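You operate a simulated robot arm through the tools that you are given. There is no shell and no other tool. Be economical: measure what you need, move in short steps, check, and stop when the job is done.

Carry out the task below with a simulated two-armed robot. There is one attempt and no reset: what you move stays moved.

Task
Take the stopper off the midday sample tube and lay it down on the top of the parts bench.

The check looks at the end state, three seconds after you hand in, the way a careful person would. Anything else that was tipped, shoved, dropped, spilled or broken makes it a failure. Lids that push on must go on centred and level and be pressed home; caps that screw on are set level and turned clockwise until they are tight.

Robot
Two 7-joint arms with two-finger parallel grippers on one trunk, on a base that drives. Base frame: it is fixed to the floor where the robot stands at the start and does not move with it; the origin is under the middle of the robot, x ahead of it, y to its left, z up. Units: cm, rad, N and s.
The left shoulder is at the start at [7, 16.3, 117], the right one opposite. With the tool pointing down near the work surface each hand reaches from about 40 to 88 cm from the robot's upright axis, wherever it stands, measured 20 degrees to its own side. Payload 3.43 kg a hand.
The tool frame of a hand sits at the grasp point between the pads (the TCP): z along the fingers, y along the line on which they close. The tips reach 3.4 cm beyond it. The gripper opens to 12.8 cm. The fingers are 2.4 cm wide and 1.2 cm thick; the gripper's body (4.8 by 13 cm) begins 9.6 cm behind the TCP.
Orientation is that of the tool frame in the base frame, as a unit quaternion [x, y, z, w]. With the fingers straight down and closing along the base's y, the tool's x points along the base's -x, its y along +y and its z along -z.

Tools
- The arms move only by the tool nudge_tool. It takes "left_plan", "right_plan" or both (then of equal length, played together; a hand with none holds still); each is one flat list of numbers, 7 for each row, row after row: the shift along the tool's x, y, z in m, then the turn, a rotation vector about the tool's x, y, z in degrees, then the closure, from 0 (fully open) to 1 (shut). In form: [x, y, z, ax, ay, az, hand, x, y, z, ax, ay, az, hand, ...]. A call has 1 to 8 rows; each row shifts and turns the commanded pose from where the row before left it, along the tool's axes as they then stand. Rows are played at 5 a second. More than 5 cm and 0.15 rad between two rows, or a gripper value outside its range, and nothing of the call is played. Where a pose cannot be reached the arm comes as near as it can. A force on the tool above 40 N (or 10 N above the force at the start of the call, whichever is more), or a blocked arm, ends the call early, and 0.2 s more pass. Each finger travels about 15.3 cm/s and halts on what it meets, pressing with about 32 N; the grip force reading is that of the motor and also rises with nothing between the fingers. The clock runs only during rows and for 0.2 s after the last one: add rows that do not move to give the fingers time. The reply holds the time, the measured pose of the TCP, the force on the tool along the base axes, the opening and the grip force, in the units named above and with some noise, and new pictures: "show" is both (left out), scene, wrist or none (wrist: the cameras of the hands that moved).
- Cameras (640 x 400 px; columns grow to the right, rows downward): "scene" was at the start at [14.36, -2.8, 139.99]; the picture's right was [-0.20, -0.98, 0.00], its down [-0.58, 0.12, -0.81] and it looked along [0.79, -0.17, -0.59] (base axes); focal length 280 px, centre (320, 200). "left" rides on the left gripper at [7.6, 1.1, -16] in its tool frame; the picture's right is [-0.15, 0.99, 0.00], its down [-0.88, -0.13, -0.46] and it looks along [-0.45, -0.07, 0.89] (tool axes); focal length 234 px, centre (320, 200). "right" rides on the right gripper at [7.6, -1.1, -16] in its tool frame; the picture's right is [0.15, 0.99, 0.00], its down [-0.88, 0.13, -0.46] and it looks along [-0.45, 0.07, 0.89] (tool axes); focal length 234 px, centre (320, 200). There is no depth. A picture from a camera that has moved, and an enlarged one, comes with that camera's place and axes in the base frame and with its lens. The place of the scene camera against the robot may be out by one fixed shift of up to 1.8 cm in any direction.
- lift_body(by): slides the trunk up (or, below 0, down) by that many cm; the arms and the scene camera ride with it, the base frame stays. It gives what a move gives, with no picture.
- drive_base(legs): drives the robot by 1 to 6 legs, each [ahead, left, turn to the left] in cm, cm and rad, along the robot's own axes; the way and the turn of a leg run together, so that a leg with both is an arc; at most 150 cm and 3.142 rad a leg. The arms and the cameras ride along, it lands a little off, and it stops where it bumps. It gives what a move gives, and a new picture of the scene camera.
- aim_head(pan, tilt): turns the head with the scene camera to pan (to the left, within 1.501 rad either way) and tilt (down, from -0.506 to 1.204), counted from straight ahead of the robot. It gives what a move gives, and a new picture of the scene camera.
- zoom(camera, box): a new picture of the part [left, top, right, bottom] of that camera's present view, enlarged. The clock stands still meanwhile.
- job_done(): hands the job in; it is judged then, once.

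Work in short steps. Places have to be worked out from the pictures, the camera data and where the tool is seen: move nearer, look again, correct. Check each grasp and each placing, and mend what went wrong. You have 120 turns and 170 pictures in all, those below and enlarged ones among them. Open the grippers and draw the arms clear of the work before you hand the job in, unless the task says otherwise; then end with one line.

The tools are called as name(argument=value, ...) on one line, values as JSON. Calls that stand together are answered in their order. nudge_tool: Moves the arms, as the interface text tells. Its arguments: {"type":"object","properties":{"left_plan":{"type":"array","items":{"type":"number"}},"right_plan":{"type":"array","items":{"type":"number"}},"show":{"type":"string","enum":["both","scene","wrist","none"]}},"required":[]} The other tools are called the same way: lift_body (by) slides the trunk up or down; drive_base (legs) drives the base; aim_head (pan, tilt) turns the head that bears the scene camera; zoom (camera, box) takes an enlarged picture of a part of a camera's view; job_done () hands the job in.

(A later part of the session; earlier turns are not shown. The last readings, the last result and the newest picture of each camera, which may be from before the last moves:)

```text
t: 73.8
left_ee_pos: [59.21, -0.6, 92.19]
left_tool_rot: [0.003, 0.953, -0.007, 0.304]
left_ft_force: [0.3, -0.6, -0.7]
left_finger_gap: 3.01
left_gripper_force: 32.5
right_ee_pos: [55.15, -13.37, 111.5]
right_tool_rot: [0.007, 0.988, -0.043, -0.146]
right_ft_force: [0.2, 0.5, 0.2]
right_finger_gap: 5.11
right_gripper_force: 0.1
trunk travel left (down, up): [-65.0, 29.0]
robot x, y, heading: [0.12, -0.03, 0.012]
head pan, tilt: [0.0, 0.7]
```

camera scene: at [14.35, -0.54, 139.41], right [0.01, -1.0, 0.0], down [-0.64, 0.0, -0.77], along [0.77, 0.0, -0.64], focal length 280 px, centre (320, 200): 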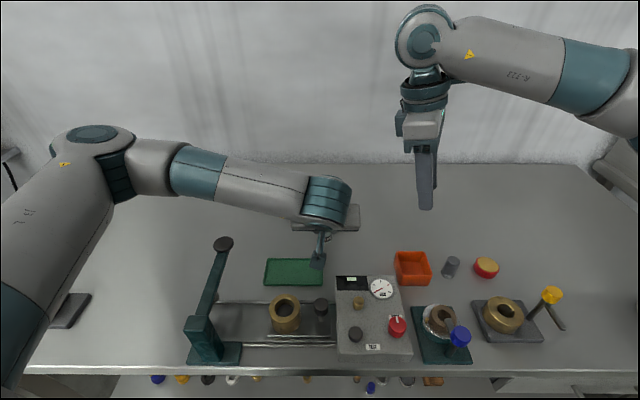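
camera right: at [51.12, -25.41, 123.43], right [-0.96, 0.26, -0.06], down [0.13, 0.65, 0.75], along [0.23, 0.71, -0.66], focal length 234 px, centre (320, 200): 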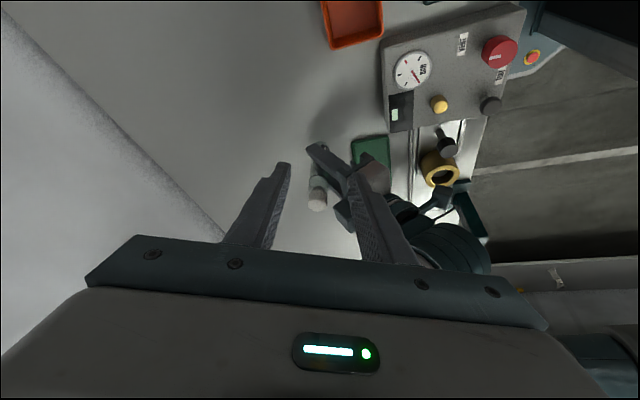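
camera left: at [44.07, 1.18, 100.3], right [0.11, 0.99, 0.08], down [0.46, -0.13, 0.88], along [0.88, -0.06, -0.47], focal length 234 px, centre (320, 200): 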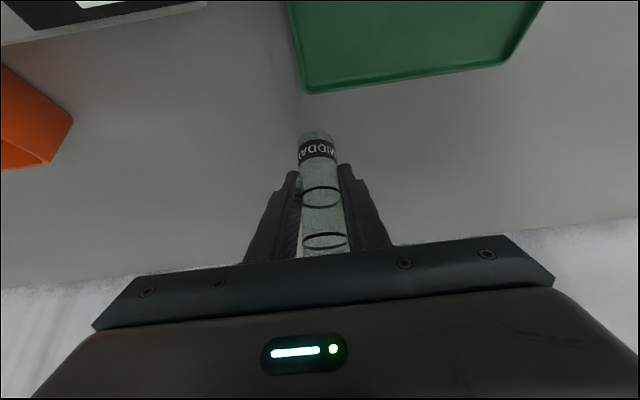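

I correct the small roll and move back above the cap.

nudge_tool(right_plan=[0, 0, 0, -5, -1.8, 0, 0.6, -0.0134, 0.0324, 0.0003, 0, 0, 0, 0.6, -0.0134, 0.0324, 0.0003, 0, 0, 0, 0.6, -0.0134, 0.0324, 0.0003, 0, 0, 0, 0.6, -0.0134, 0.0324, 0.0003, 0, 0, 0, 0.6, 0, 0, 0, 0, 0, 0, 0.6], show="none")

zoom(camera="right", box=[220, 100, 420, 225])

```text
t: 75.2
left_ee_pos: [59.32, -0.73, 92.27]
left_tool_rot: [0.003, 0.953, -0.006, 0.304]
left_ft_force: [0.1, -0.1, -0.4]
left_finger_gap: 2.99
left_gripper_force: 31.8
right_ee_pos: [60.68, -0.48, 109.86]
right_tool_rot: [0.014, 0.991, 0.001, -0.131]
right_ft_force: [-0.2, 0.3, 0.1]
right_finger_gap: 5.14
right_gripper_force: 0.1
trunk travel left (down, up): [-65.0, 29.0]
robot x, y, heading: [0.26, 0.41, 0.005]
head pan, tilt: [0.0, 0.7]
```

```text
3.20 times, centred on (320, 162) of right
camera zoom: at [57.45, -1.43, 127.19], right [-0.12, 0.99, 0.04], down [0.97, 0.11, 0.21], along [0.21, 0.06, -0.98], focal length 749 px, centre (320, 320)
```

zoom: 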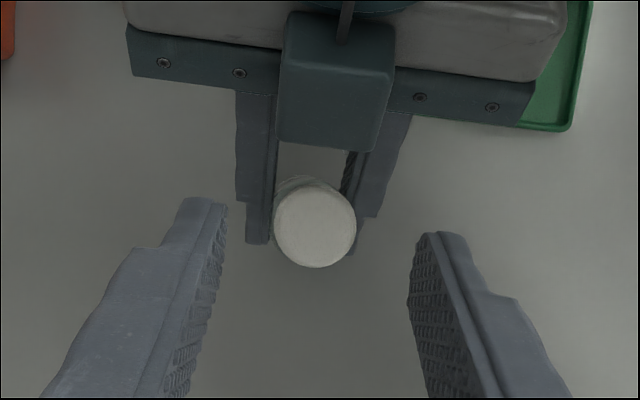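

Cap at (59.9, -0.35), top ≈99.4. I descend to TCP (60.1, -0.35, 100.2) and grip.

nudge_tool(right_plan=[-0.0048, 0.0013, 0.0236, 0, 0, 0, 0.6, -0.0048, 0, 0.0236, 0, 0, 0, 0.62, -0.0048, 0, 0.0236, 0, 0, 0, 0.65, -0.0048, 0, 0.0236, 0, 0, 0, 0.65, 0, 0, 0, 0, 0, 0, 0.7, 0, 0, 0, 0, 0, 0, 0.74, 0, 0, 0, 0, 0, 0, 0.77, 0, 0, 0, 0, 0, 0, 0.9], show="none")

zoom(camera="right", box=[220, 100, 420, 225])

```text
t: 77.0
left_ee_pos: [59.28, -0.5, 92.22]
left_tool_rot: [0.001, 0.953, -0.004, 0.304]
left_ft_force: [-1.3, 8.2, 0.6]
left_finger_gap: 3.0
left_gripper_force: 32.0
right_ee_pos: [60.1, -0.34, 100.36]
right_tool_rot: [0.013, 0.991, -0.001, -0.131]
right_ft_force: [0.1, -8.0, -1.5]
right_finger_gap: 3.04
right_gripper_force: 32.4
trunk travel left (down, up): [-65.0, 29.0]
robot x, y, heading: [0.17, 0.42, 0.006]
head pan, tilt: [0.0, 0.7]
```

```text
3.20 times, centred on (320, 162) of right
camera zoom: at [56.89, -1.29, 117.6], right [-0.12, 0.99, 0.03], down [0.97, 0.11, 0.21], along [0.21, 0.06, -0.98], focal length 749 px, centre (320, 320)
```

zoom: 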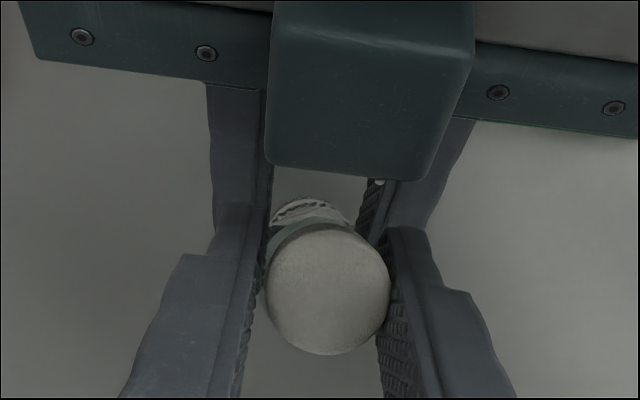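

Good grip. I relieve the side force, then oscillate the twist (24° clockwise, then counter-clockwise) with only 0.4 mm rise per step.

nudge_tool(right_plan=[0, -0.0008, 0, 0, 0, 0, 1, 0.0001, 0, -0.0004, -2.07, 0, 7.73, 1, 0.0001, 0, -0.0004, -2.07, 0, 7.73, 1, 0.0001, 0, -0.0004, -2.07, 0, 7.73, 1, 0.0001, 0, -0.0004, 2.07, 0, -7.73, 1, 0.0001, 0, -0.0004, 2.07, 0, -7.73, 1, 0.0001, 0, -0.0004, 2.07, 0, -7.73, 1, 0.0001, 0, -0.0004, 2.07, 0, -7.73, 1], show="none")

nudge_tool(right_plan=[0.0001, 0, -0.0004, 2.07, 0, -7.73, 1, 0.0001, 0, -0.0004, 2.07, 0, -7.73, 1, 0.0001, 0, -0.0004, -2.07, 0, 7.73, 1, 0.0001, 0, -0.0004, -2.07, 0, 7.73, 1, 0.0001, 0, -0.0004, -2.07, 0, 7.73, 1, 0.0001, 0, -0.0004, -2.07, 0, 7.73, 1, 0.0001, 0, -0.0004, -2.07, 0, 7.73, 1, 0.0001, 0, -0.0004, -2.07, 0, 7.73, 1], show="none")

zoom(camera="right", box=[220, 100, 420, 225])

```text
t: 78.8
left_ee_pos: [59.29, -0.42, 92.3]
left_tool_rot: [0.002, 0.953, -0.006, 0.303]
left_ft_force: [1.9, 8.4, 4.1]
left_finger_gap: 3.02
left_gripper_force: 31.7
right_ee_pos: [60.1, -0.31, 100.44]
right_tool_rot: [-0.057, 0.99, -0.009, -0.131]
right_ft_force: [-2.3, -9.1, -4.7]
right_finger_gap: 3.02
right_gripper_force: 32.2
trunk travel left (down, up): [-65.0, 29.0]
robot x, y, heading: [0.05, 0.22, 0.006]
head pan, tilt: [0.0, 0.7]
```

```text
t: 80.6
left_ee_pos: [59.4, -0.39, 92.2]
left_tool_rot: [0.0, 0.952, -0.003, 0.305]
left_ft_force: [4.2, 16.8, 4.7]
left_finger_gap: 3.08
left_gripper_force: 32.3
right_ee_pos: [59.96, -0.47, 100.88]
right_tool_rot: [0.22, 0.967, 0.026, -0.127]
right_ft_force: [-4.8, -17.1, -3.8]
right_finger_gap: 2.74
right_gripper_force: 31.8
trunk travel left (down, up): [-65.0, 29.0]
robot x, y, heading: [0.17, 0.23, 0.009]
head pan, tilt: [0.0, 0.7]
```

```text
3.20 times, centred on (320, 162) of right
camera zoom: at [56.74, 0.03, 118.14], right [0.3, 0.95, 0.03], down [0.93, -0.3, 0.21], along [0.21, -0.03, -0.98], focal length 749 px, centre (320, 320)
```

zoom: 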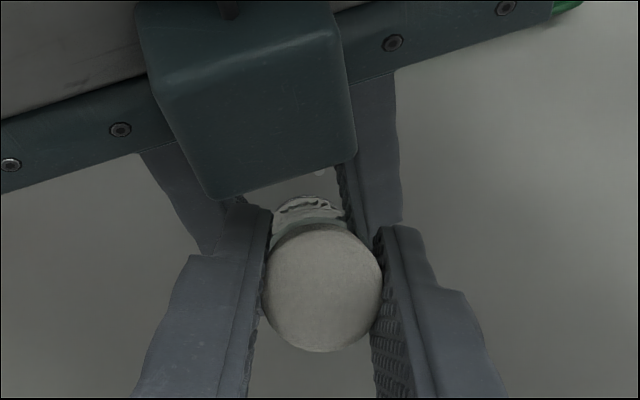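

Re-analysing: the last grips reached below the cap onto the tube itself and off pad centre (gap 2.74). I open, untwist, and re-grip centred on the cap with tips just at the cap's lower rim.

nudge_tool(right_plan=[0, 0, 0, 0, 0, 0, 0.66, 0, 0, 0, 0, 0, 0, 0.66, 0, 0, 0, 2.07, 0, -7.73, 0.66, 0, 0, 0, 2.07, 0, -7.73, 0.66, 0, 0, 0, 2.07, 0, -7.73, 0.66, -0.0044, 0.0008, -0.0048, 0, 0, 0, 0.66, 0, 0, 0, 0, 0, 0, 0.66], show="none")

zoom(camera="right", box=[260, 140, 380, 215])

```text
t: 82.2
left_ee_pos: [59.19, -0.5, 92.23]
left_tool_rot: [0.002, 0.952, -0.006, 0.304]
left_ft_force: [0.4, -0.2, -0.6]
left_finger_gap: 3.03
left_gripper_force: 31.8
right_ee_pos: [60.53, -0.25, 101.28]
right_tool_rot: [0.012, 0.991, 0.0, -0.13]
right_ft_force: [0.8, 0.7, -0.6]
right_finger_gap: 4.36
right_gripper_force: 0.1
trunk travel left (down, up): [-65.0, 29.0]
robot x, y, heading: [0.0, 0.15, 0.008]
head pan, tilt: [0.0, 0.7]
```

```text
5.33 times, centred on (320, 178) of right
camera zoom: at [57.42, -1.25, 118.56], right [-0.12, 0.99, 0.03], down [0.97, 0.11, 0.21], along [0.21, 0.06, -0.98], focal length 1249 px, centre (320, 320)
```

zoom: 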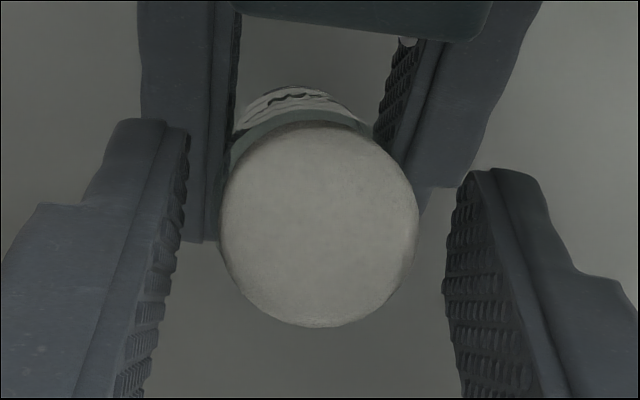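

Now well placed: cap mid at pad centre, its bottom at the tips. I grip and pull up 0.6 cm.

nudge_tool(right_plan=[0, 0, 0, 0, 0, 0, 0.72, 0, 0, 0, 0, 0, 0, 0.76, 0, 0, 0, 0, 0, 0, 0.8, 0, 0, 0, 0, 0, 0, 1, 0, 0, 0, 0, 0, 0, 1], show="none")

nudge_tool(right_plan=[0.0008, 0, -0.0029, 0, 0, 0, 1, 0.0008, 0, -0.0029, 0, 0, 0, 1], show="none")

zoom(camera="right", box=[260, 140, 380, 215])

```text
t: 83.4
left_ee_pos: [59.24, -0.42, 92.1]
left_tool_rot: [0.001, 0.953, -0.005, 0.303]
left_ft_force: [-1.7, 12.1, -0.2]
left_finger_gap: 3.04
left_gripper_force: 32.2
right_ee_pos: [60.68, -0.39, 101.14]
right_tool_rot: [0.014, 0.991, 0.0, -0.131]
right_ft_force: [1.5, -13.0, 0.0]
right_finger_gap: 3.01
right_gripper_force: 32.2
trunk travel left (down, up): [-65.0, 29.0]
robot x, y, heading: [-0.1, 0.24, 0.007]
head pan, tilt: [0.0, 0.7]
```

```text
t: 84.0
left_ee_pos: [59.3, -0.59, 92.34]
left_tool_rot: [0.001, 0.952, -0.007, 0.306]
left_ft_force: [-2.9, 13.7, 14.4]
left_finger_gap: 3.04
left_gripper_force: 32.0
right_ee_pos: [60.65, -0.4, 101.75]
right_tool_rot: [0.014, 0.991, -0.001, -0.13]
right_ft_force: [1.6, -13.8, -14.2]
right_finger_gap: 2.96
right_gripper_force: 32.0
trunk travel left (down, up): [-65.0, 29.0]
robot x, y, heading: [0.21, 0.15, 0.009]
head pan, tilt: [0.0, 0.7]
```

```text
5.33 times, centred on (320, 178) of right
camera zoom: at [57.42, -1.27, 119.07], right [-0.12, 0.99, 0.03], down [0.97, 0.11, 0.21], along [0.21, 0.06, -0.98], focal length 1249 px, centre (320, 320)
```

zoom: 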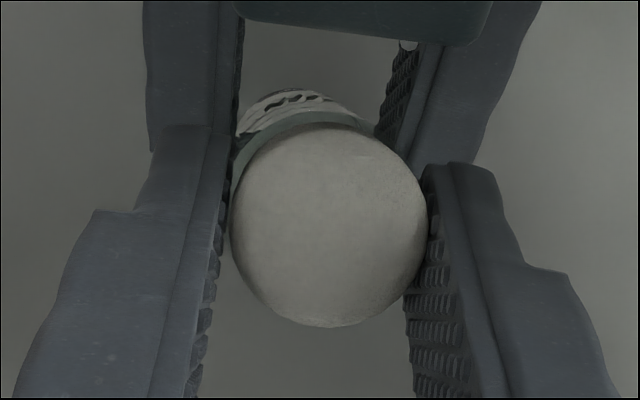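

Force 14 N with little slip; the 14 N side load is unhelpful. I relieve it and continue to pull.

nudge_tool(right_plan=[0, -0.0013, 0, 0, 0, 0, 1, 0.0008, 0, -0.0029, 0, 0, 0, 1, 0.0008, 0, -0.0029, 0, 0, 0, 1], show="none")

zoom(camera="right", box=[260, 140, 380, 215])

zoom(camera="left", box=[220, 110, 420, 290])

```text
t: 84.8
left_ee_pos: [59.27, -0.58, 92.28]
left_tool_rot: [0.002, 0.952, -0.007, 0.305]
left_ft_force: [1.3, 6.0, 16.8]
left_finger_gap: 3.03
left_gripper_force: 31.7
right_ee_pos: [60.58, -0.37, 102.42]
right_tool_rot: [0.013, 0.991, 0.0, -0.131]
right_ft_force: [-1.0, -7.2, -16.5]
right_finger_gap: 2.87
right_gripper_force: 32.1
trunk travel left (down, up): [-65.0, 29.0]
robot x, y, heading: [0.16, 0.31, 0.004]
head pan, tilt: [0.0, 0.7]
```

```text
5.33 times, centred on (320, 178) of right
camera zoom: at [57.4, -1.37, 119.71], right [-0.12, 0.99, 0.03], down [0.97, 0.11, 0.21], along [0.21, 0.06, -0.98], focal length 1249 px, centre (320, 320)
```

zoom: 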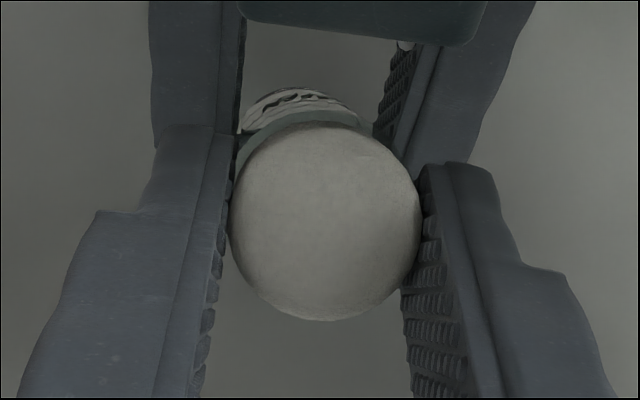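

```text
2.22 times, centred on (320, 200) of left
camera zoom: at [43.86, 0.86, 100.76], right [0.13, 0.99, 0.07], down [0.45, -0.12, 0.88], along [0.88, -0.08, -0.46], focal length 520 px, centre (320, 200)
```

zoom: 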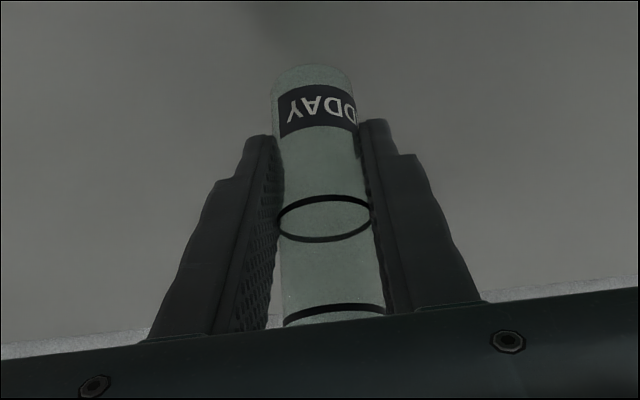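

The tube is also sliding in the left hand, so both grips slip near 17 N. I test whether this is slow creep: hold still and see if the force decays.

nudge_tool(right_plan=[0, 0, 0, 0, 0, 0, 1, 0, 0, 0, 0, 0, 0, 1, 0, 0, 0, 0, 0, 0, 1, 0, 0, 0, 0, 0, 0, 1], show="none")

```text
t: 85.8
left_ee_pos: [59.26, -0.42, 92.15]
left_tool_rot: [0.003, 0.953, -0.007, 0.304]
left_ft_force: [3.4, 4.7, 6.6]
left_finger_gap: 3.05
left_gripper_force: 32.2
right_ee_pos: [60.56, -0.41, 102.4]
right_tool_rot: [0.011, 0.991, -0.001, -0.13]
right_ft_force: [-3.4, -4.7, -7.0]
right_finger_gap: 2.83
right_gripper_force: 31.5
trunk travel left (down, up): [-65.0, 29.0]
robot x, y, heading: [-0.24, 0.22, 0.006]
head pan, tilt: [0.0, 0.7]
```

The force decays at rest: the grip creeps, so slip force grows with speed. A quick pull should free it. I re-grip 1.1 cm lower first.

nudge_tool(right_plan=[0, 0, 0, 0, 0, 0, 0.66, 0, 0, 0, 0, 0, 0, 0.66, -0.0028, 0.0003, 0.0106, 0, 0, 0, 0.66, 0, 0, 0, 0, 0, 0, 0.66, 0, 0, 0, 0, 0, 0, 0.74, 0, 0, 0, 0, 0, 0, 0.78, 0, 0, 0, 0, 0, 0, 1, 0, 0, 0, 0, 0, 0, 1], show="none")

zoom(camera="right", box=[260, 140, 380, 215])

```text
t: 87.6
left_ee_pos: [59.27, -0.49, 92.3]
left_tool_rot: [0.002, 0.953, -0.006, 0.304]
left_ft_force: [-0.4, 0.4, -0.2]
left_finger_gap: 3.02
left_gripper_force: 31.9
right_ee_pos: [60.59, -0.36, 101.38]
right_tool_rot: [0.012, 0.991, 0.0, -0.131]
right_ft_force: [0.0, -1.3, 0.0]
right_finger_gap: 2.87
right_gripper_force: 32.0
trunk travel left (down, up): [-65.0, 29.0]
robot x, y, heading: [-0.01, -0.05, 0.006]
head pan, tilt: [0.0, 0.7]
```

```text
5.33 times, centred on (320, 178) of right
camera zoom: at [57.4, -1.37, 118.62], right [-0.12, 0.99, 0.03], down [0.97, 0.11, 0.21], along [0.21, 0.06, -0.98], focal length 1249 px, centre (320, 320)
```

zoom: 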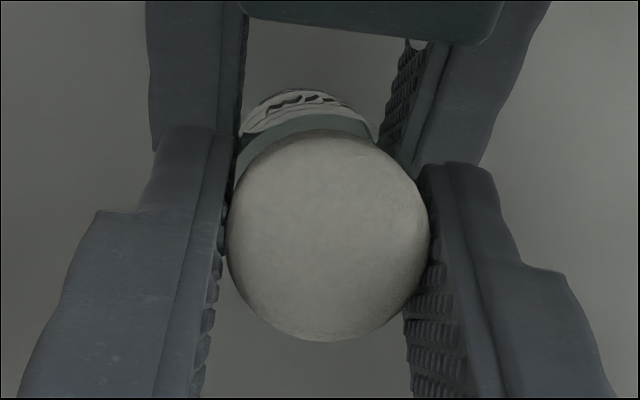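

Gap 2.87 means only the cap is gripped now, with no side load. Quick pull: 1.5 cm then 2.5 cm in successive rows.

nudge_tool(right_plan=[0.0039, 0, -0.0145, 0, 0, 0, 1, 0.0065, 0, -0.0241, 0, 0, 0, 1], show="wrist")

```text
t: 88.2
left_ee_pos: [59.21, -0.36, 92.19]
left_tool_rot: [0.003, 0.953, -0.006, 0.303]
left_ft_force: [-0.4, -0.8, 0.1]
left_finger_gap: 3.03
left_gripper_force: 32.0
right_ee_pos: [60.43, -0.26, 105.43]
right_tool_rot: [0.011, 0.992, 0.001, -0.129]
right_ft_force: [0.3, 0.0, 0.3]
right_finger_gap: 2.55
right_gripper_force: 32.0
trunk travel left (down, up): [-65.0, 29.0]
robot x, y, heading: [0.04, 0.23, 0.004]
head pan, tilt: [0.0, 0.7]
camera right: at [57.26, -1.26, 122.8], right [-0.12, 0.99, 0.04], down [0.97, 0.11, 0.21], along [0.21, 0.06, -0.98], focal length 234 px, centre (320, 200)
```

right: 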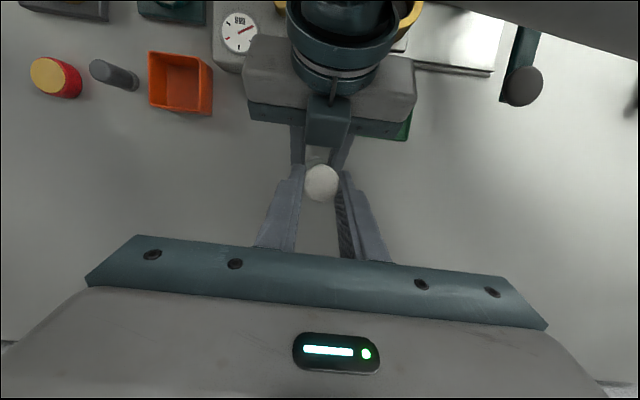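

The force is gone and the cap appears to have come up with the hand. I zoom to confirm.

zoom(camera="right", box=[260, 140, 380, 215])

zoom(camera="left", box=[220, 110, 420, 290])

```text
5.33 times, centred on (320, 178) of right
camera zoom: at [57.26, -1.26, 122.8], right [-0.12, 0.99, 0.04], down [0.97, 0.11, 0.21], along [0.21, 0.06, -0.98], focal length 1249 px, centre (320, 320)
```

zoom: 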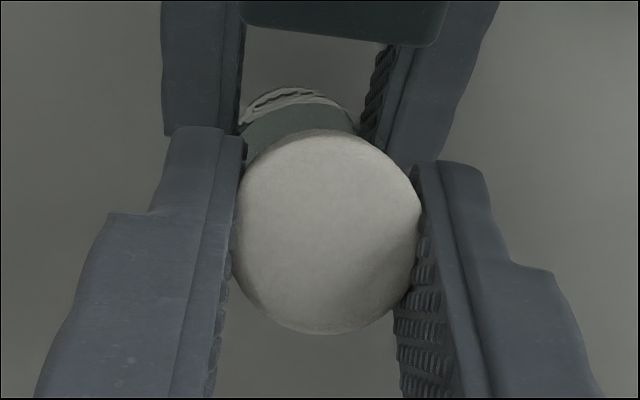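

```text
2.22 times, centred on (320, 200) of left
camera zoom: at [43.76, 0.92, 100.68], right [0.13, 0.99, 0.08], down [0.45, -0.13, 0.88], along [0.88, -0.08, -0.47], focal length 520 px, centre (320, 200)
```

zoom: 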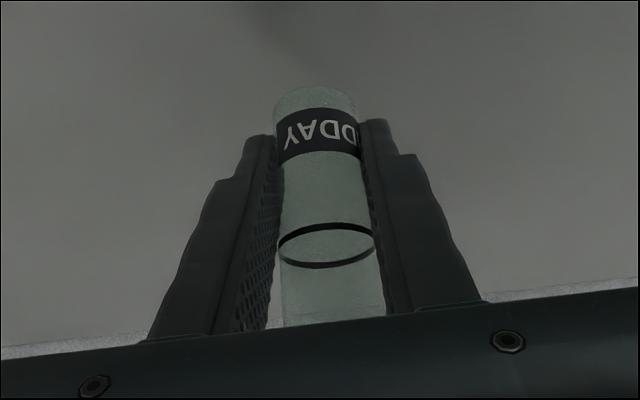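

The stopper seems free. I raise slowly another 5 cm and check separation.

nudge_tool(right_plan=[0.0039, 0, -0.0145, 0, 0, 0, 1, 0.0052, 0, -0.0193, 0, 0, 0, 1, 0.0052, 0, -0.0193, 0, 0, 0, 1], show="none")

zoom(camera="right", box=[240, 120, 400, 220])

zoom(camera="scene", box=[250, 60, 400, 240])

```text
t: 89.0
left_ee_pos: [59.27, -0.48, 92.21]
left_tool_rot: [0.002, 0.953, -0.006, 0.304]
left_ft_force: [0.1, -0.6, -0.1]
left_finger_gap: 3.07
left_gripper_force: 32.0
right_ee_pos: [60.53, -0.36, 110.96]
right_tool_rot: [0.013, 0.991, -0.001, -0.131]
right_ft_force: [0.3, -0.5, -0.1]
right_finger_gap: 2.51
right_gripper_force: 32.0
trunk travel left (down, up): [-65.0, 29.0]
robot x, y, heading: [-0.12, 0.22, 0.004]
head pan, tilt: [0.0, 0.7]
```

```text
4.00 times, centred on (320, 170) of right
camera zoom: at [57.37, -1.29, 128.22], right [-0.12, 0.99, 0.03], down [0.97, 0.11, 0.21], along [0.21, 0.06, -0.98], focal length 937 px, centre (320, 320)
```

zoom: 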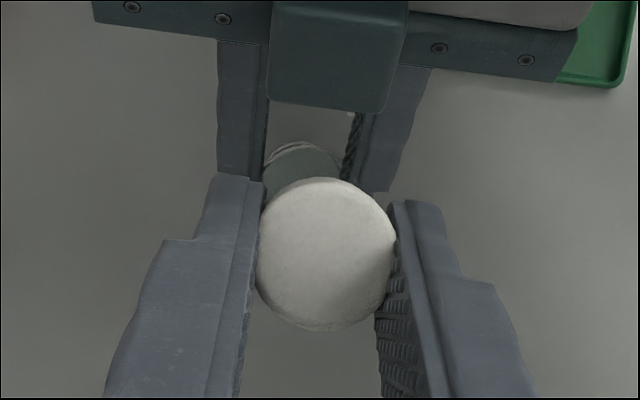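

```text
2.22 times, centred on (325, 150) of scene
camera zoom: at [14.34, -0.59, 139.4], right [0.01, -1.0, 0.0], down [-0.64, 0.0, -0.77], along [0.77, 0.0, -0.64], focal length 621 px, centre (309, 311)
```

zoom: 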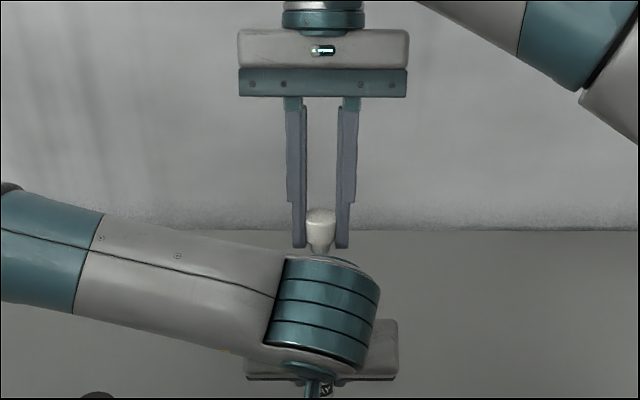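

The stopper with its plug is out and held. I carry it 22 cm to the right, over a free bench area, 3 cm forward.

nudge_tool(right_plan=[0.0026, 0, -0.0097, 0, 0, 0, 1, -0.005, -0.044, -0.0013, 0, 0, 0, 1, -0.005, -0.044, -0.0013, 0, 0, 0, 1, -0.005, -0.044, -0.0013, 0, 0, 0, 1, -0.005, -0.044, -0.0013, 0, 0, 0, 1, -0.005, -0.044, -0.0013, 0, 0, 0, 1, 0, 0, 0, 0, 0, 0, 1])

```text
t: 90.6
left_ee_pos: [59.38, -0.44, 92.18]
left_tool_rot: [0.002, 0.952, -0.007, 0.305]
left_ft_force: [-0.1, 0.0, -0.5]
left_finger_gap: 3.0
left_gripper_force: 32.5
right_ee_pos: [62.79, -22.34, 111.91]
right_tool_rot: [0.013, 0.991, 0.0, -0.131]
right_ft_force: [0.0, 0.1, 0.5]
right_finger_gap: 2.48
right_gripper_force: 31.5
trunk travel left (down, up): [-65.0, 29.0]
robot x, y, heading: [-0.28, 0.11, 0.009]
head pan, tilt: [0.0, 0.7]
camera scene: at [14.43, -0.49, 139.39], right [0.01, -1.0, 0.0], down [-0.64, 0.0, -0.76], along [0.76, 0.0, -0.64], focal length 280 px, centre (320, 200)
camera right: at [59.52, -23.29, 129.17], right [-0.12, 0.99, 0.03], down [0.97, 0.11, 0.21], along [0.21, 0.06, -0.98], focal length 234 px, centre (320, 200)
```

scene: 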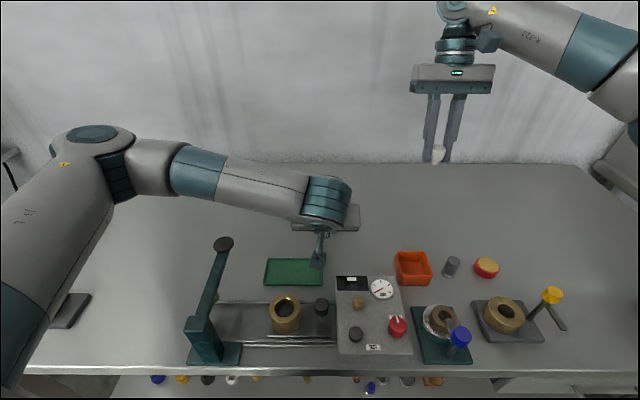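
right: 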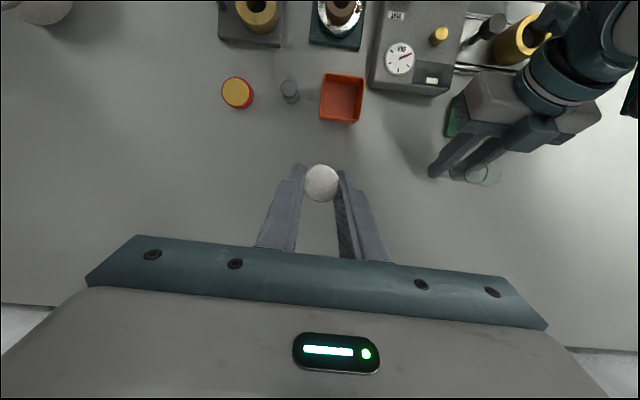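

The bench below is free. I tilt the hand so the stopper lies toward its side before lowering.

nudge_tool(right_plan=[0, 0, 0, 0, -8.1, 0, 1, 0, 0, 0, 0, -8.1, 0, 1, 0, 0, 0, 0, -8.1, 0, 1, 0, 0, 0, 0, -8.1, 0, 1, 0, 0, 0, 0, -8.1, 0, 1, 0, 0, 0, 0, -8.1, 0, 1, 0, 0, 0, 0, -8.1, 0, 1, 0, 0, 0, 0, -8.1, 0, 1])

zoom(camera="scene", box=[380, 60, 520, 220])

```text
t: 92.4
left_ee_pos: [59.41, -0.61, 92.24]
left_tool_rot: [0.002, 0.953, -0.006, 0.304]
left_ft_force: [0.2, -0.5, -0.7]
left_finger_gap: 3.03
left_gripper_force: 32.2
right_ee_pos: [62.52, -22.44, 111.94]
right_tool_rot: [0.01, 0.906, -0.007, 0.423]
right_ft_force: [-1.0, -0.2, -0.2]
right_finger_gap: 2.53
right_gripper_force: 32.3
trunk travel left (down, up): [-65.0, 29.0]
robot x, y, heading: [-0.06, 0.06, 0.009]
head pan, tilt: [0.0, 0.7]
camera scene: at [14.38, -0.66, 139.4], right [0.01, -1.0, 0.0], down [-0.64, 0.0, -0.76], along [0.76, 0.01, -0.64], focal length 280 px, centre (320, 200)
camera right: at [45.52, -23.14, 116.28], right [-0.07, 0.99, -0.12], down [0.22, 0.13, 0.97], along [0.97, 0.04, -0.23], focal length 234 px, centre (320, 200)
```

scene: 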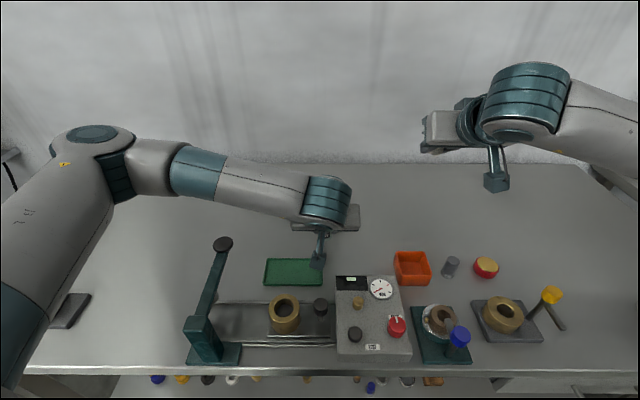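
right: 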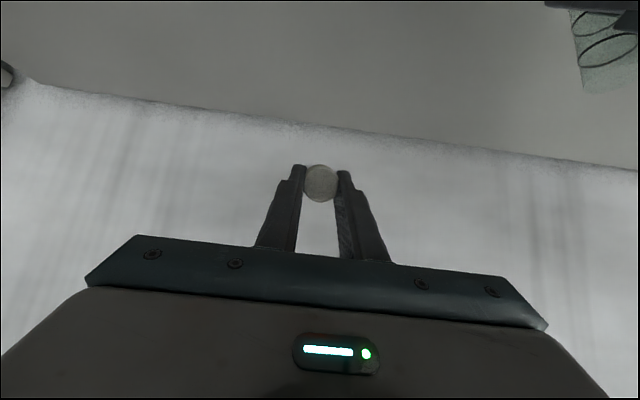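

```text
2.50 times, centred on (450, 140) of scene
camera zoom: at [14.38, -0.66, 139.4], right [0.01, -1.0, 0.0], down [-0.64, 0.0, -0.76], along [0.76, 0.01, -0.64], focal length 699 px, centre (-5, 350)
```

zoom: 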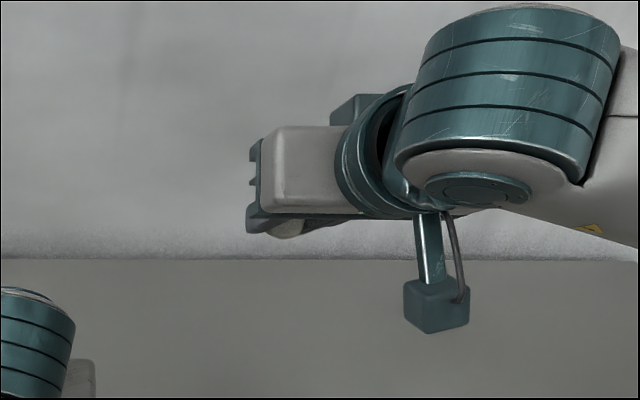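

Tilted 50°. To keep the camera block well clear of the bin, I ease back to 35°, go 3 cm forward and lower by 16 cm.

nudge_tool(right_plan=[0, 0, 0, 0, 7.5, 0, 1, 0, 0, 0, 0, 7.5, 0, 1, -0.0246, 0, 0.0172, 0, 0, 0, 1, 0.0229, 0, 0.0328, 0, 0, 0, 1, 0.0229, 0, 0.0328, 0, 0, 0, 1, 0.0229, 0, 0.0328, 0, 0, 0, 1, 0.0229, 0, 0.0328, 0, 0, 0, 1, 0, 0, 0, 0, 0, 0, 1])

```text
t: 94.2
left_ee_pos: [59.23, -0.57, 92.25]
left_tool_rot: [0.002, 0.953, -0.006, 0.304]
left_ft_force: [1.0, -0.4, -0.7]
left_finger_gap: 3.04
left_gripper_force: 32.4
right_ee_pos: [65.58, -22.66, 95.8]
right_tool_rot: [0.012, 0.954, -0.006, 0.299]
right_ft_force: [0.5, 0.3, -0.4]
right_finger_gap: 2.52
right_gripper_force: 32.3
trunk travel left (down, up): [-65.0, 29.0]
robot x, y, heading: [0.12, 0.39, 0.007]
head pan, tilt: [0.0, 0.7]
camera scene: at [14.37, -0.56, 139.4], right [0.01, -1.0, 0.0], down [-0.64, 0.0, -0.76], along [0.76, 0.0, -0.64], focal length 280 px, centre (320, 200)
camera right: at [50.19, -23.26, 104.53], right [-0.1, 0.99, -0.09], down [0.47, 0.12, 0.88], along [0.88, 0.04, -0.47], focal length 234 px, centre (320, 200)
```

scene: 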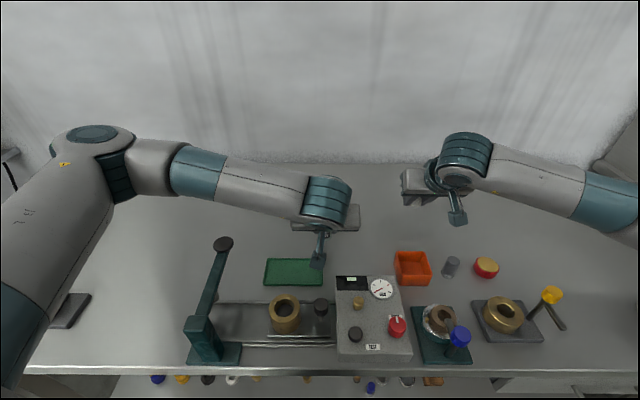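
right: 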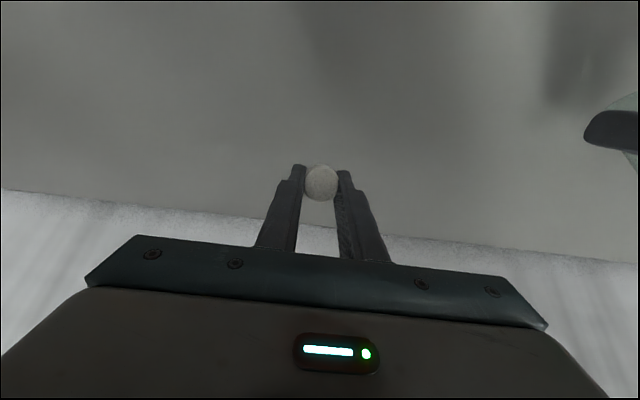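

I lower gently in 4 mm steps toward contact.

nudge_tool(right_plan=[0.0023, 0, 0.0033, 0, 0, 0, 1, 0.0023, 0, 0.0033, 0, 0, 0, 1, 0.0023, 0, 0.0033, 0, 0, 0, 1, 0.0023, 0, 0.0033, 0, 0, 0, 1, 0.0023, 0, 0.0033, 0, 0, 0, 1, 0.0023, 0, 0.0033, 0, 0, 0, 1, 0.0023, 0, 0.0033, 0, 0, 0, 1, 0.0023, 0, 0.0033, 0, 0, 0, 1], show="wrist")

```text
t: 96.0
left_ee_pos: [59.17, -0.53, 92.18]
left_tool_rot: [0.002, 0.953, -0.006, 0.304]
left_ft_force: [0.2, -0.7, -0.8]
left_finger_gap: 3.0
left_gripper_force: 31.7
right_ee_pos: [65.66, -22.56, 92.6]
right_tool_rot: [0.011, 0.954, -0.005, 0.299]
right_ft_force: [-0.1, -0.4, -0.1]
right_finger_gap: 2.53
right_gripper_force: 31.7
trunk travel left (down, up): [-65.0, 29.0]
robot x, y, heading: [-0.05, 0.08, 0.006]
head pan, tilt: [0.0, 0.7]
camera right: at [50.28, -23.25, 101.36], right [-0.1, 0.99, -0.09], down [0.47, 0.12, 0.88], along [0.88, 0.04, -0.47], focal length 234 px, centre (320, 200)
```

right: 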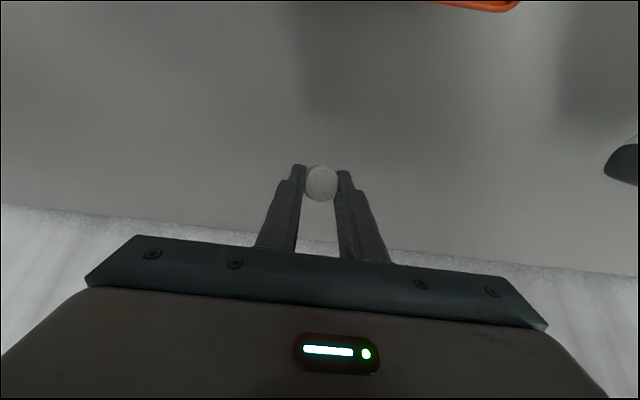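

Still no contact; I continue in 2–3 mm steps.

nudge_tool(right_plan=[0.0014, 0, 0.002, 0, 0, 0, 1, 0.0014, 0, 0.002, 0, 0, 0, 1, 0.0014, 0, 0.002, 0, 0, 0, 1, 0.0014, 0, 0.002, 0, 0, 0, 1, 0.0014, 0, 0.002, 0, 0, 0, 1], show="none")

zoom(camera="right", box=[260, 130, 380, 220])

```text
t: 97.2
left_ee_pos: [59.22, -0.58, 92.1]
left_tool_rot: [0.002, 0.953, -0.006, 0.304]
left_ft_force: [-0.2, -0.1, -0.2]
left_finger_gap: 3.02
left_gripper_force: 32.1
right_ee_pos: [65.51, -22.47, 91.49]
right_tool_rot: [0.012, 0.954, -0.006, 0.299]
right_ft_force: [-1.1, -0.2, -0.3]
right_finger_gap: 2.52
right_gripper_force: 32.2
trunk travel left (down, up): [-65.0, 29.0]
robot x, y, heading: [-0.08, 0.52, 0.006]
head pan, tilt: [0.0, 0.7]
```

```text
4.44 times, centred on (320, 175) of right
camera zoom: at [50.25, -23.27, 100.14], right [-0.1, 0.99, -0.09], down [0.47, 0.12, 0.88], along [0.88, 0.04, -0.47], focal length 1041 px, centre (320, 311)
```

zoom: 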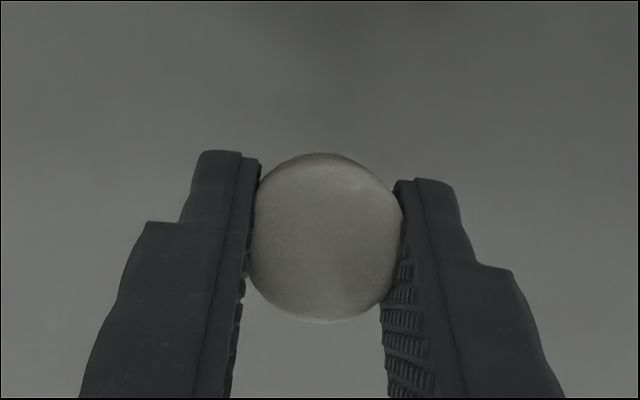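

No contact yet; another 1.2 cm in 1.5 mm steps (tips still clear at z≈87).

nudge_tool(right_plan=[0.0009, 0, 0.0012, 0, 0, 0, 1, 0.0009, 0, 0.0012, 0, 0, 0, 1, 0.0009, 0, 0.0012, 0, 0, 0, 1, 0.0009, 0, 0.0012, 0, 0, 0, 1, 0.0009, 0, 0.0012, 0, 0, 0, 1], show="none")

```text
t: 98.4
left_ee_pos: [59.2, -0.52, 92.1]
left_tool_rot: [0.002, 0.953, -0.005, 0.304]
left_ft_force: [0.2, 0.1, -1.2]
left_finger_gap: 3.0
left_gripper_force: 32.2
right_ee_pos: [65.56, -22.62, 90.78]
right_tool_rot: [0.011, 0.954, -0.006, 0.299]
right_ft_force: [0.2, 0.4, -0.7]
right_finger_gap: 2.49
right_gripper_force: 31.4
trunk travel left (down, up): [-65.0, 29.0]
robot x, y, heading: [-0.15, 0.47, 0.008]
head pan, tilt: [0.0, 0.7]
```

nudge_tool(right_plan=[0.0009, 0, 0.0012, 0, 0, 0, 1, 0.0009, 0, 0.0012, 0, 0, 0, 1, 0.0006, 0, 0.0008, 0, 0, 0, 1], show="wrist")

```text
t: 99.2
left_ee_pos: [59.32, -0.5, 92.3]
left_tool_rot: [0.002, 0.953, -0.006, 0.304]
left_ft_force: [0.0, -0.3, -0.5]
left_finger_gap: 3.03
left_gripper_force: 31.8
right_ee_pos: [65.48, -22.49, 90.22]
right_tool_rot: [0.011, 0.954, -0.006, 0.299]
right_ft_force: [0.2, -0.5, -0.4]
right_finger_gap: 2.5
right_gripper_force: 32.2
trunk travel left (down, up): [-65.0, 29.0]
robot x, y, heading: [-0.32, 0.24, 0.008]
head pan, tilt: [0.0, 0.7]
camera right: at [50.23, -23.28, 98.99], right [-0.1, 0.99, -0.09], down [0.47, 0.12, 0.88], along [0.88, 0.04, -0.47], focal length 234 px, centre (320, 200)
```

right: 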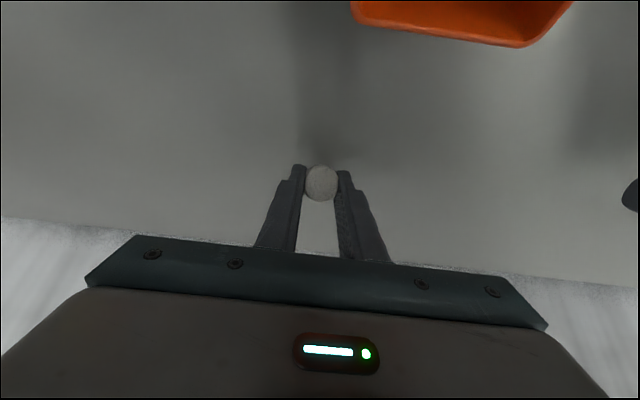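

nudge_tool(right_plan=[0.0006, 0, 0.0008, 0, 0, 0, 1, 0.0006, 0, 0.0008, 0, 0, 0, 1, 0.0006, 0, 0.0008, 0, 0, 0, 1, 0.0006, 0, 0.0008, 0, 0, 0, 1], show="none")

zoom(camera="right", box=[260, 110, 380, 220])

```text
t: 100.2
left_ee_pos: [59.33, -0.58, 92.17]
left_tool_rot: [0.002, 0.953, -0.006, 0.304]
left_ft_force: [0.7, 0.0, -0.4]
left_finger_gap: 3.01
left_gripper_force: 32.0
right_ee_pos: [65.52, -22.58, 89.93]
right_tool_rot: [0.012, 0.954, -0.005, 0.299]
right_ft_force: [0.1, 0.1, -0.8]
right_finger_gap: 2.48
right_gripper_force: 32.1
trunk travel left (down, up): [-65.0, 29.0]
robot x, y, heading: [0.2, 0.87, 0.008]
head pan, tilt: [0.0, 0.7]
```

```text
3.64 times, centred on (320, 165) of right
camera zoom: at [50.18, -23.26, 98.57], right [-0.1, 0.99, -0.09], down [0.47, 0.12, 0.88], along [0.88, 0.04, -0.47], focal length 852 px, centre (320, 327)
```

zoom: 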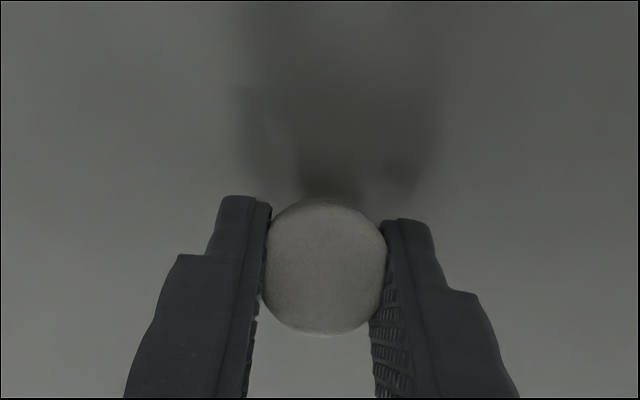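

The shadow meets the stopper's edge, so it is within millimetres of the bench. I lower 3 mm more and release slowly.

nudge_tool(right_plan=[0.0009, 0, 0.0012, 0, 0, 0, 1, 0.0009, 0, 0.0012, 0, 0, 0, 1, 0, 0, 0, 0, 0, 0, 1, 0, 0, 0, 0, 0, 0, 0.8, 0, 0, 0, 0, 0, 0, 0.77, 0, 0, 0, 0, 0, 0, 0.72, 0, 0, 0, 0, 0, 0, 0.68, 0, 0, 0, 0, 0, 0, 0.64], show="wrist")

zoom(camera="right", box=[260, 110, 380, 220])

```text
t: 102.0
left_ee_pos: [59.24, -0.62, 92.22]
left_tool_rot: [0.002, 0.953, -0.006, 0.304]
left_ft_force: [0.0, -0.2, -0.9]
left_finger_gap: 3.0
left_gripper_force: 32.3
right_ee_pos: [65.6, -22.67, 89.59]
right_tool_rot: [0.012, 0.954, -0.006, 0.299]
right_ft_force: [0.7, 0.0, -0.3]
right_finger_gap: 4.62
right_gripper_force: 0.1
trunk travel left (down, up): [-65.0, 29.0]
robot x, y, heading: [0.1, 0.27, 0.002]
head pan, tilt: [0.0, 0.7]
camera right: at [50.19, -23.27, 98.29], right [-0.1, 0.99, -0.09], down [0.47, 0.12, 0.88], along [0.88, 0.04, -0.47], focal length 234 px, centre (320, 200)
```

right: 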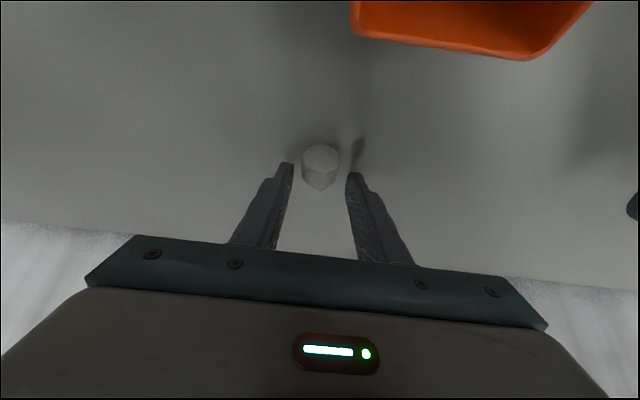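

```text
3.64 times, centred on (320, 165) of right
camera zoom: at [50.19, -23.27, 98.29], right [-0.1, 0.99, -0.09], down [0.47, 0.12, 0.88], along [0.88, 0.04, -0.47], focal length 852 px, centre (320, 327)
```

zoom: 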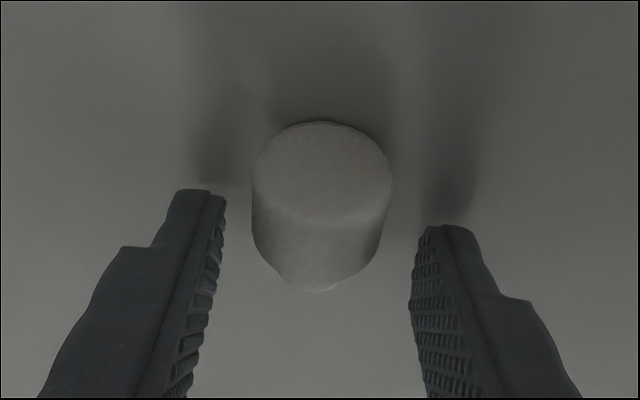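

The stopper is down on the bench. I withdraw the right hand straight back along its fingers, then up.

nudge_tool(right_plan=[0, 0, 0, 0, 0, 0, 0.58, 0, 0, -0.02, 0, 0, 0, 0.58, 0, 0, -0.04, 0, 0, 0, 0.58, 0, 0, -0.04, 0, 0, 0, 0.58, 0, 0, -0.04, 0, 0, 0, 0.58, 0, 0, -0.04, 0, 0, 0, 0.58, 0, 0, 0, 0, 0, 0, 0.58])

zoom(camera="right", box=[240, 40, 400, 180])

```text
t: 103.6
left_ee_pos: [59.39, -0.53, 92.15]
left_tool_rot: [0.002, 0.953, -0.006, 0.304]
left_ft_force: [0.1, -0.3, -0.1]
left_finger_gap: 3.01
left_gripper_force: 32.0
right_ee_pos: [55.21, -22.25, 104.43]
right_tool_rot: [0.011, 0.954, -0.004, 0.299]
right_ft_force: [0.0, 0.0, -0.1]
right_finger_gap: 5.38
right_gripper_force: 0.0
trunk travel left (down, up): [-65.0, 29.0]
robot x, y, heading: [0.1, 0.4, 0.008]
head pan, tilt: [0.0, 0.7]
camera scene: at [14.45, -0.64, 139.39], right [0.01, -1.0, 0.0], down [-0.64, 0.0, -0.76], along [0.76, 0.0, -0.64], focal length 280 px, centre (320, 200)
camera right: at [39.84, -23.02, 113.09], right [-0.1, 0.99, -0.09], down [0.47, 0.12, 0.88], along [0.88, 0.04, -0.47], focal length 234 px, centre (320, 200)
```

scene: 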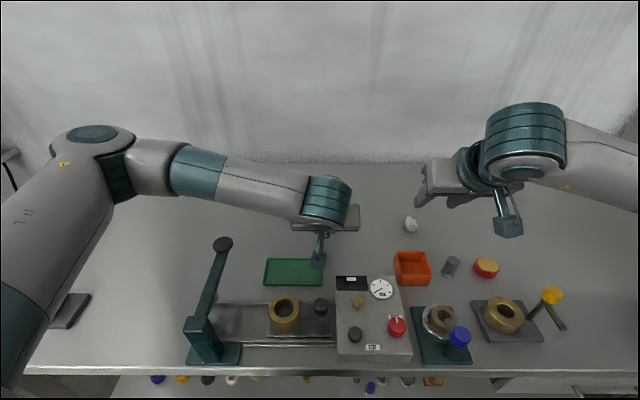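
right: 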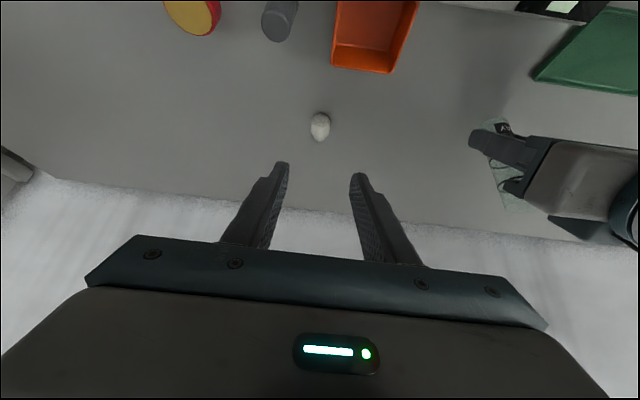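

```text
2.86 times, centred on (320, 110) of right
camera zoom: at [39.84, -23.02, 113.09], right [-0.1, 0.99, -0.09], down [0.47, 0.12, 0.88], along [0.88, 0.04, -0.47], focal length 669 px, centre (320, 457)
```

zoom: 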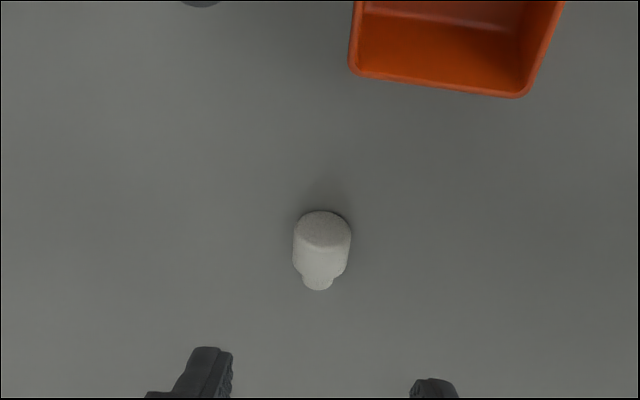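

The stopper lies on its side on the bench. Next the tube: I look at its present height and tilt with the right camera.

zoom(camera="right", box=[440, 90, 640, 250])

zoom(camera="left", box=[220, 90, 420, 290])

```text
2.50 times, centred on (540, 170) of right
camera zoom: at [39.84, -23.02, 113.09], right [-0.1, 0.99, -0.09], down [0.47, 0.12, 0.88], along [0.88, 0.04, -0.47], focal length 585 px, centre (-230, 275)
```

zoom: 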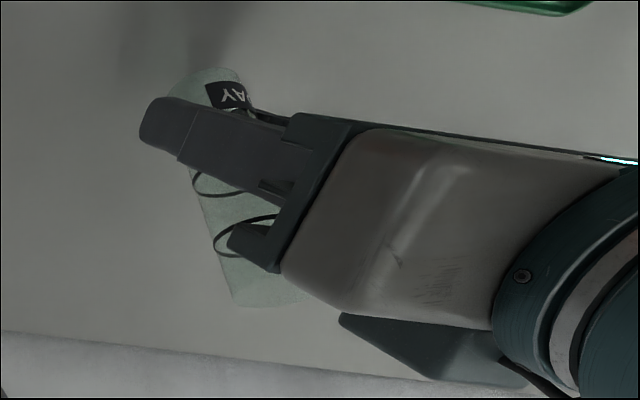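

```text
2.00 times, centred on (320, 190) of left
camera zoom: at [43.88, 0.85, 100.71], right [0.13, 0.99, 0.08], down [0.45, -0.13, 0.88], along [0.88, -0.08, -0.46], focal length 468 px, centre (320, 220)
```

zoom: 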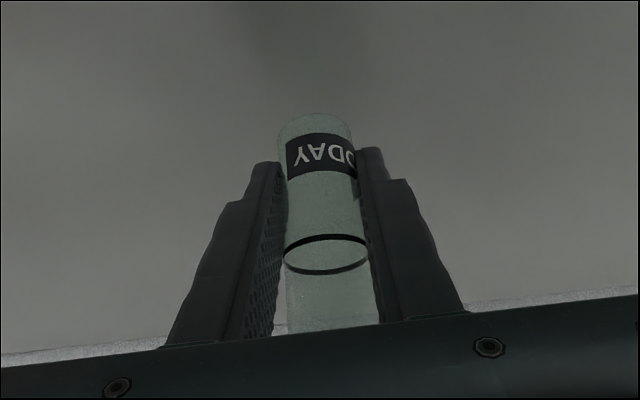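

The tube is vertical within a degree or two, with its bottom roughly 1.5–2 cm above the bench. I lower the left hand gently in 2 mm steps, watching force.

nudge_tool(left_plan=[0.0011, 0, 0.0016, 0, 0, 0, 0.85, 0.0011, 0, 0.0016, 0, 0, 0, 0.85, 0.0011, 0, 0.0016, 0, 0, 0, 0.85, 0.0011, 0, 0.0016, 0, 0, 0, 0.85, 0.0011, 0, 0.0016, 0, 0, 0, 0.85], show="none")

zoom(camera="left", box=[220, 90, 420, 290])

```text
t: 104.8
left_ee_pos: [59.35, -0.56, 91.11]
left_tool_rot: [0.003, 0.953, -0.007, 0.304]
left_ft_force: [-0.3, -0.7, 0.1]
left_finger_gap: 3.0
left_gripper_force: 31.6
right_ee_pos: [55.03, -22.26, 104.28]
right_tool_rot: [0.012, 0.954, -0.006, 0.299]
right_ft_force: [-0.2, -1.5, 0.0]
right_finger_gap: 5.37
right_gripper_force: 0.0
trunk travel left (down, up): [-65.0, 29.0]
robot x, y, heading: [0.09, 0.53, 0.004]
head pan, tilt: [0.0, 0.7]
```

```text
2.00 times, centred on (320, 190) of left
camera zoom: at [43.85, 0.84, 99.74], right [0.13, 0.99, 0.08], down [0.45, -0.13, 0.88], along [0.88, -0.08, -0.46], focal length 468 px, centre (320, 220)
```

zoom: 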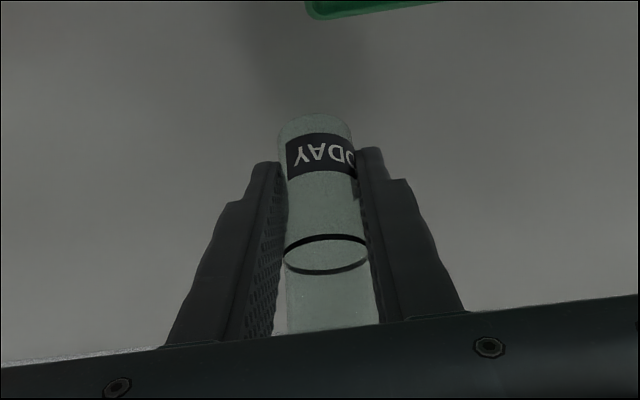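

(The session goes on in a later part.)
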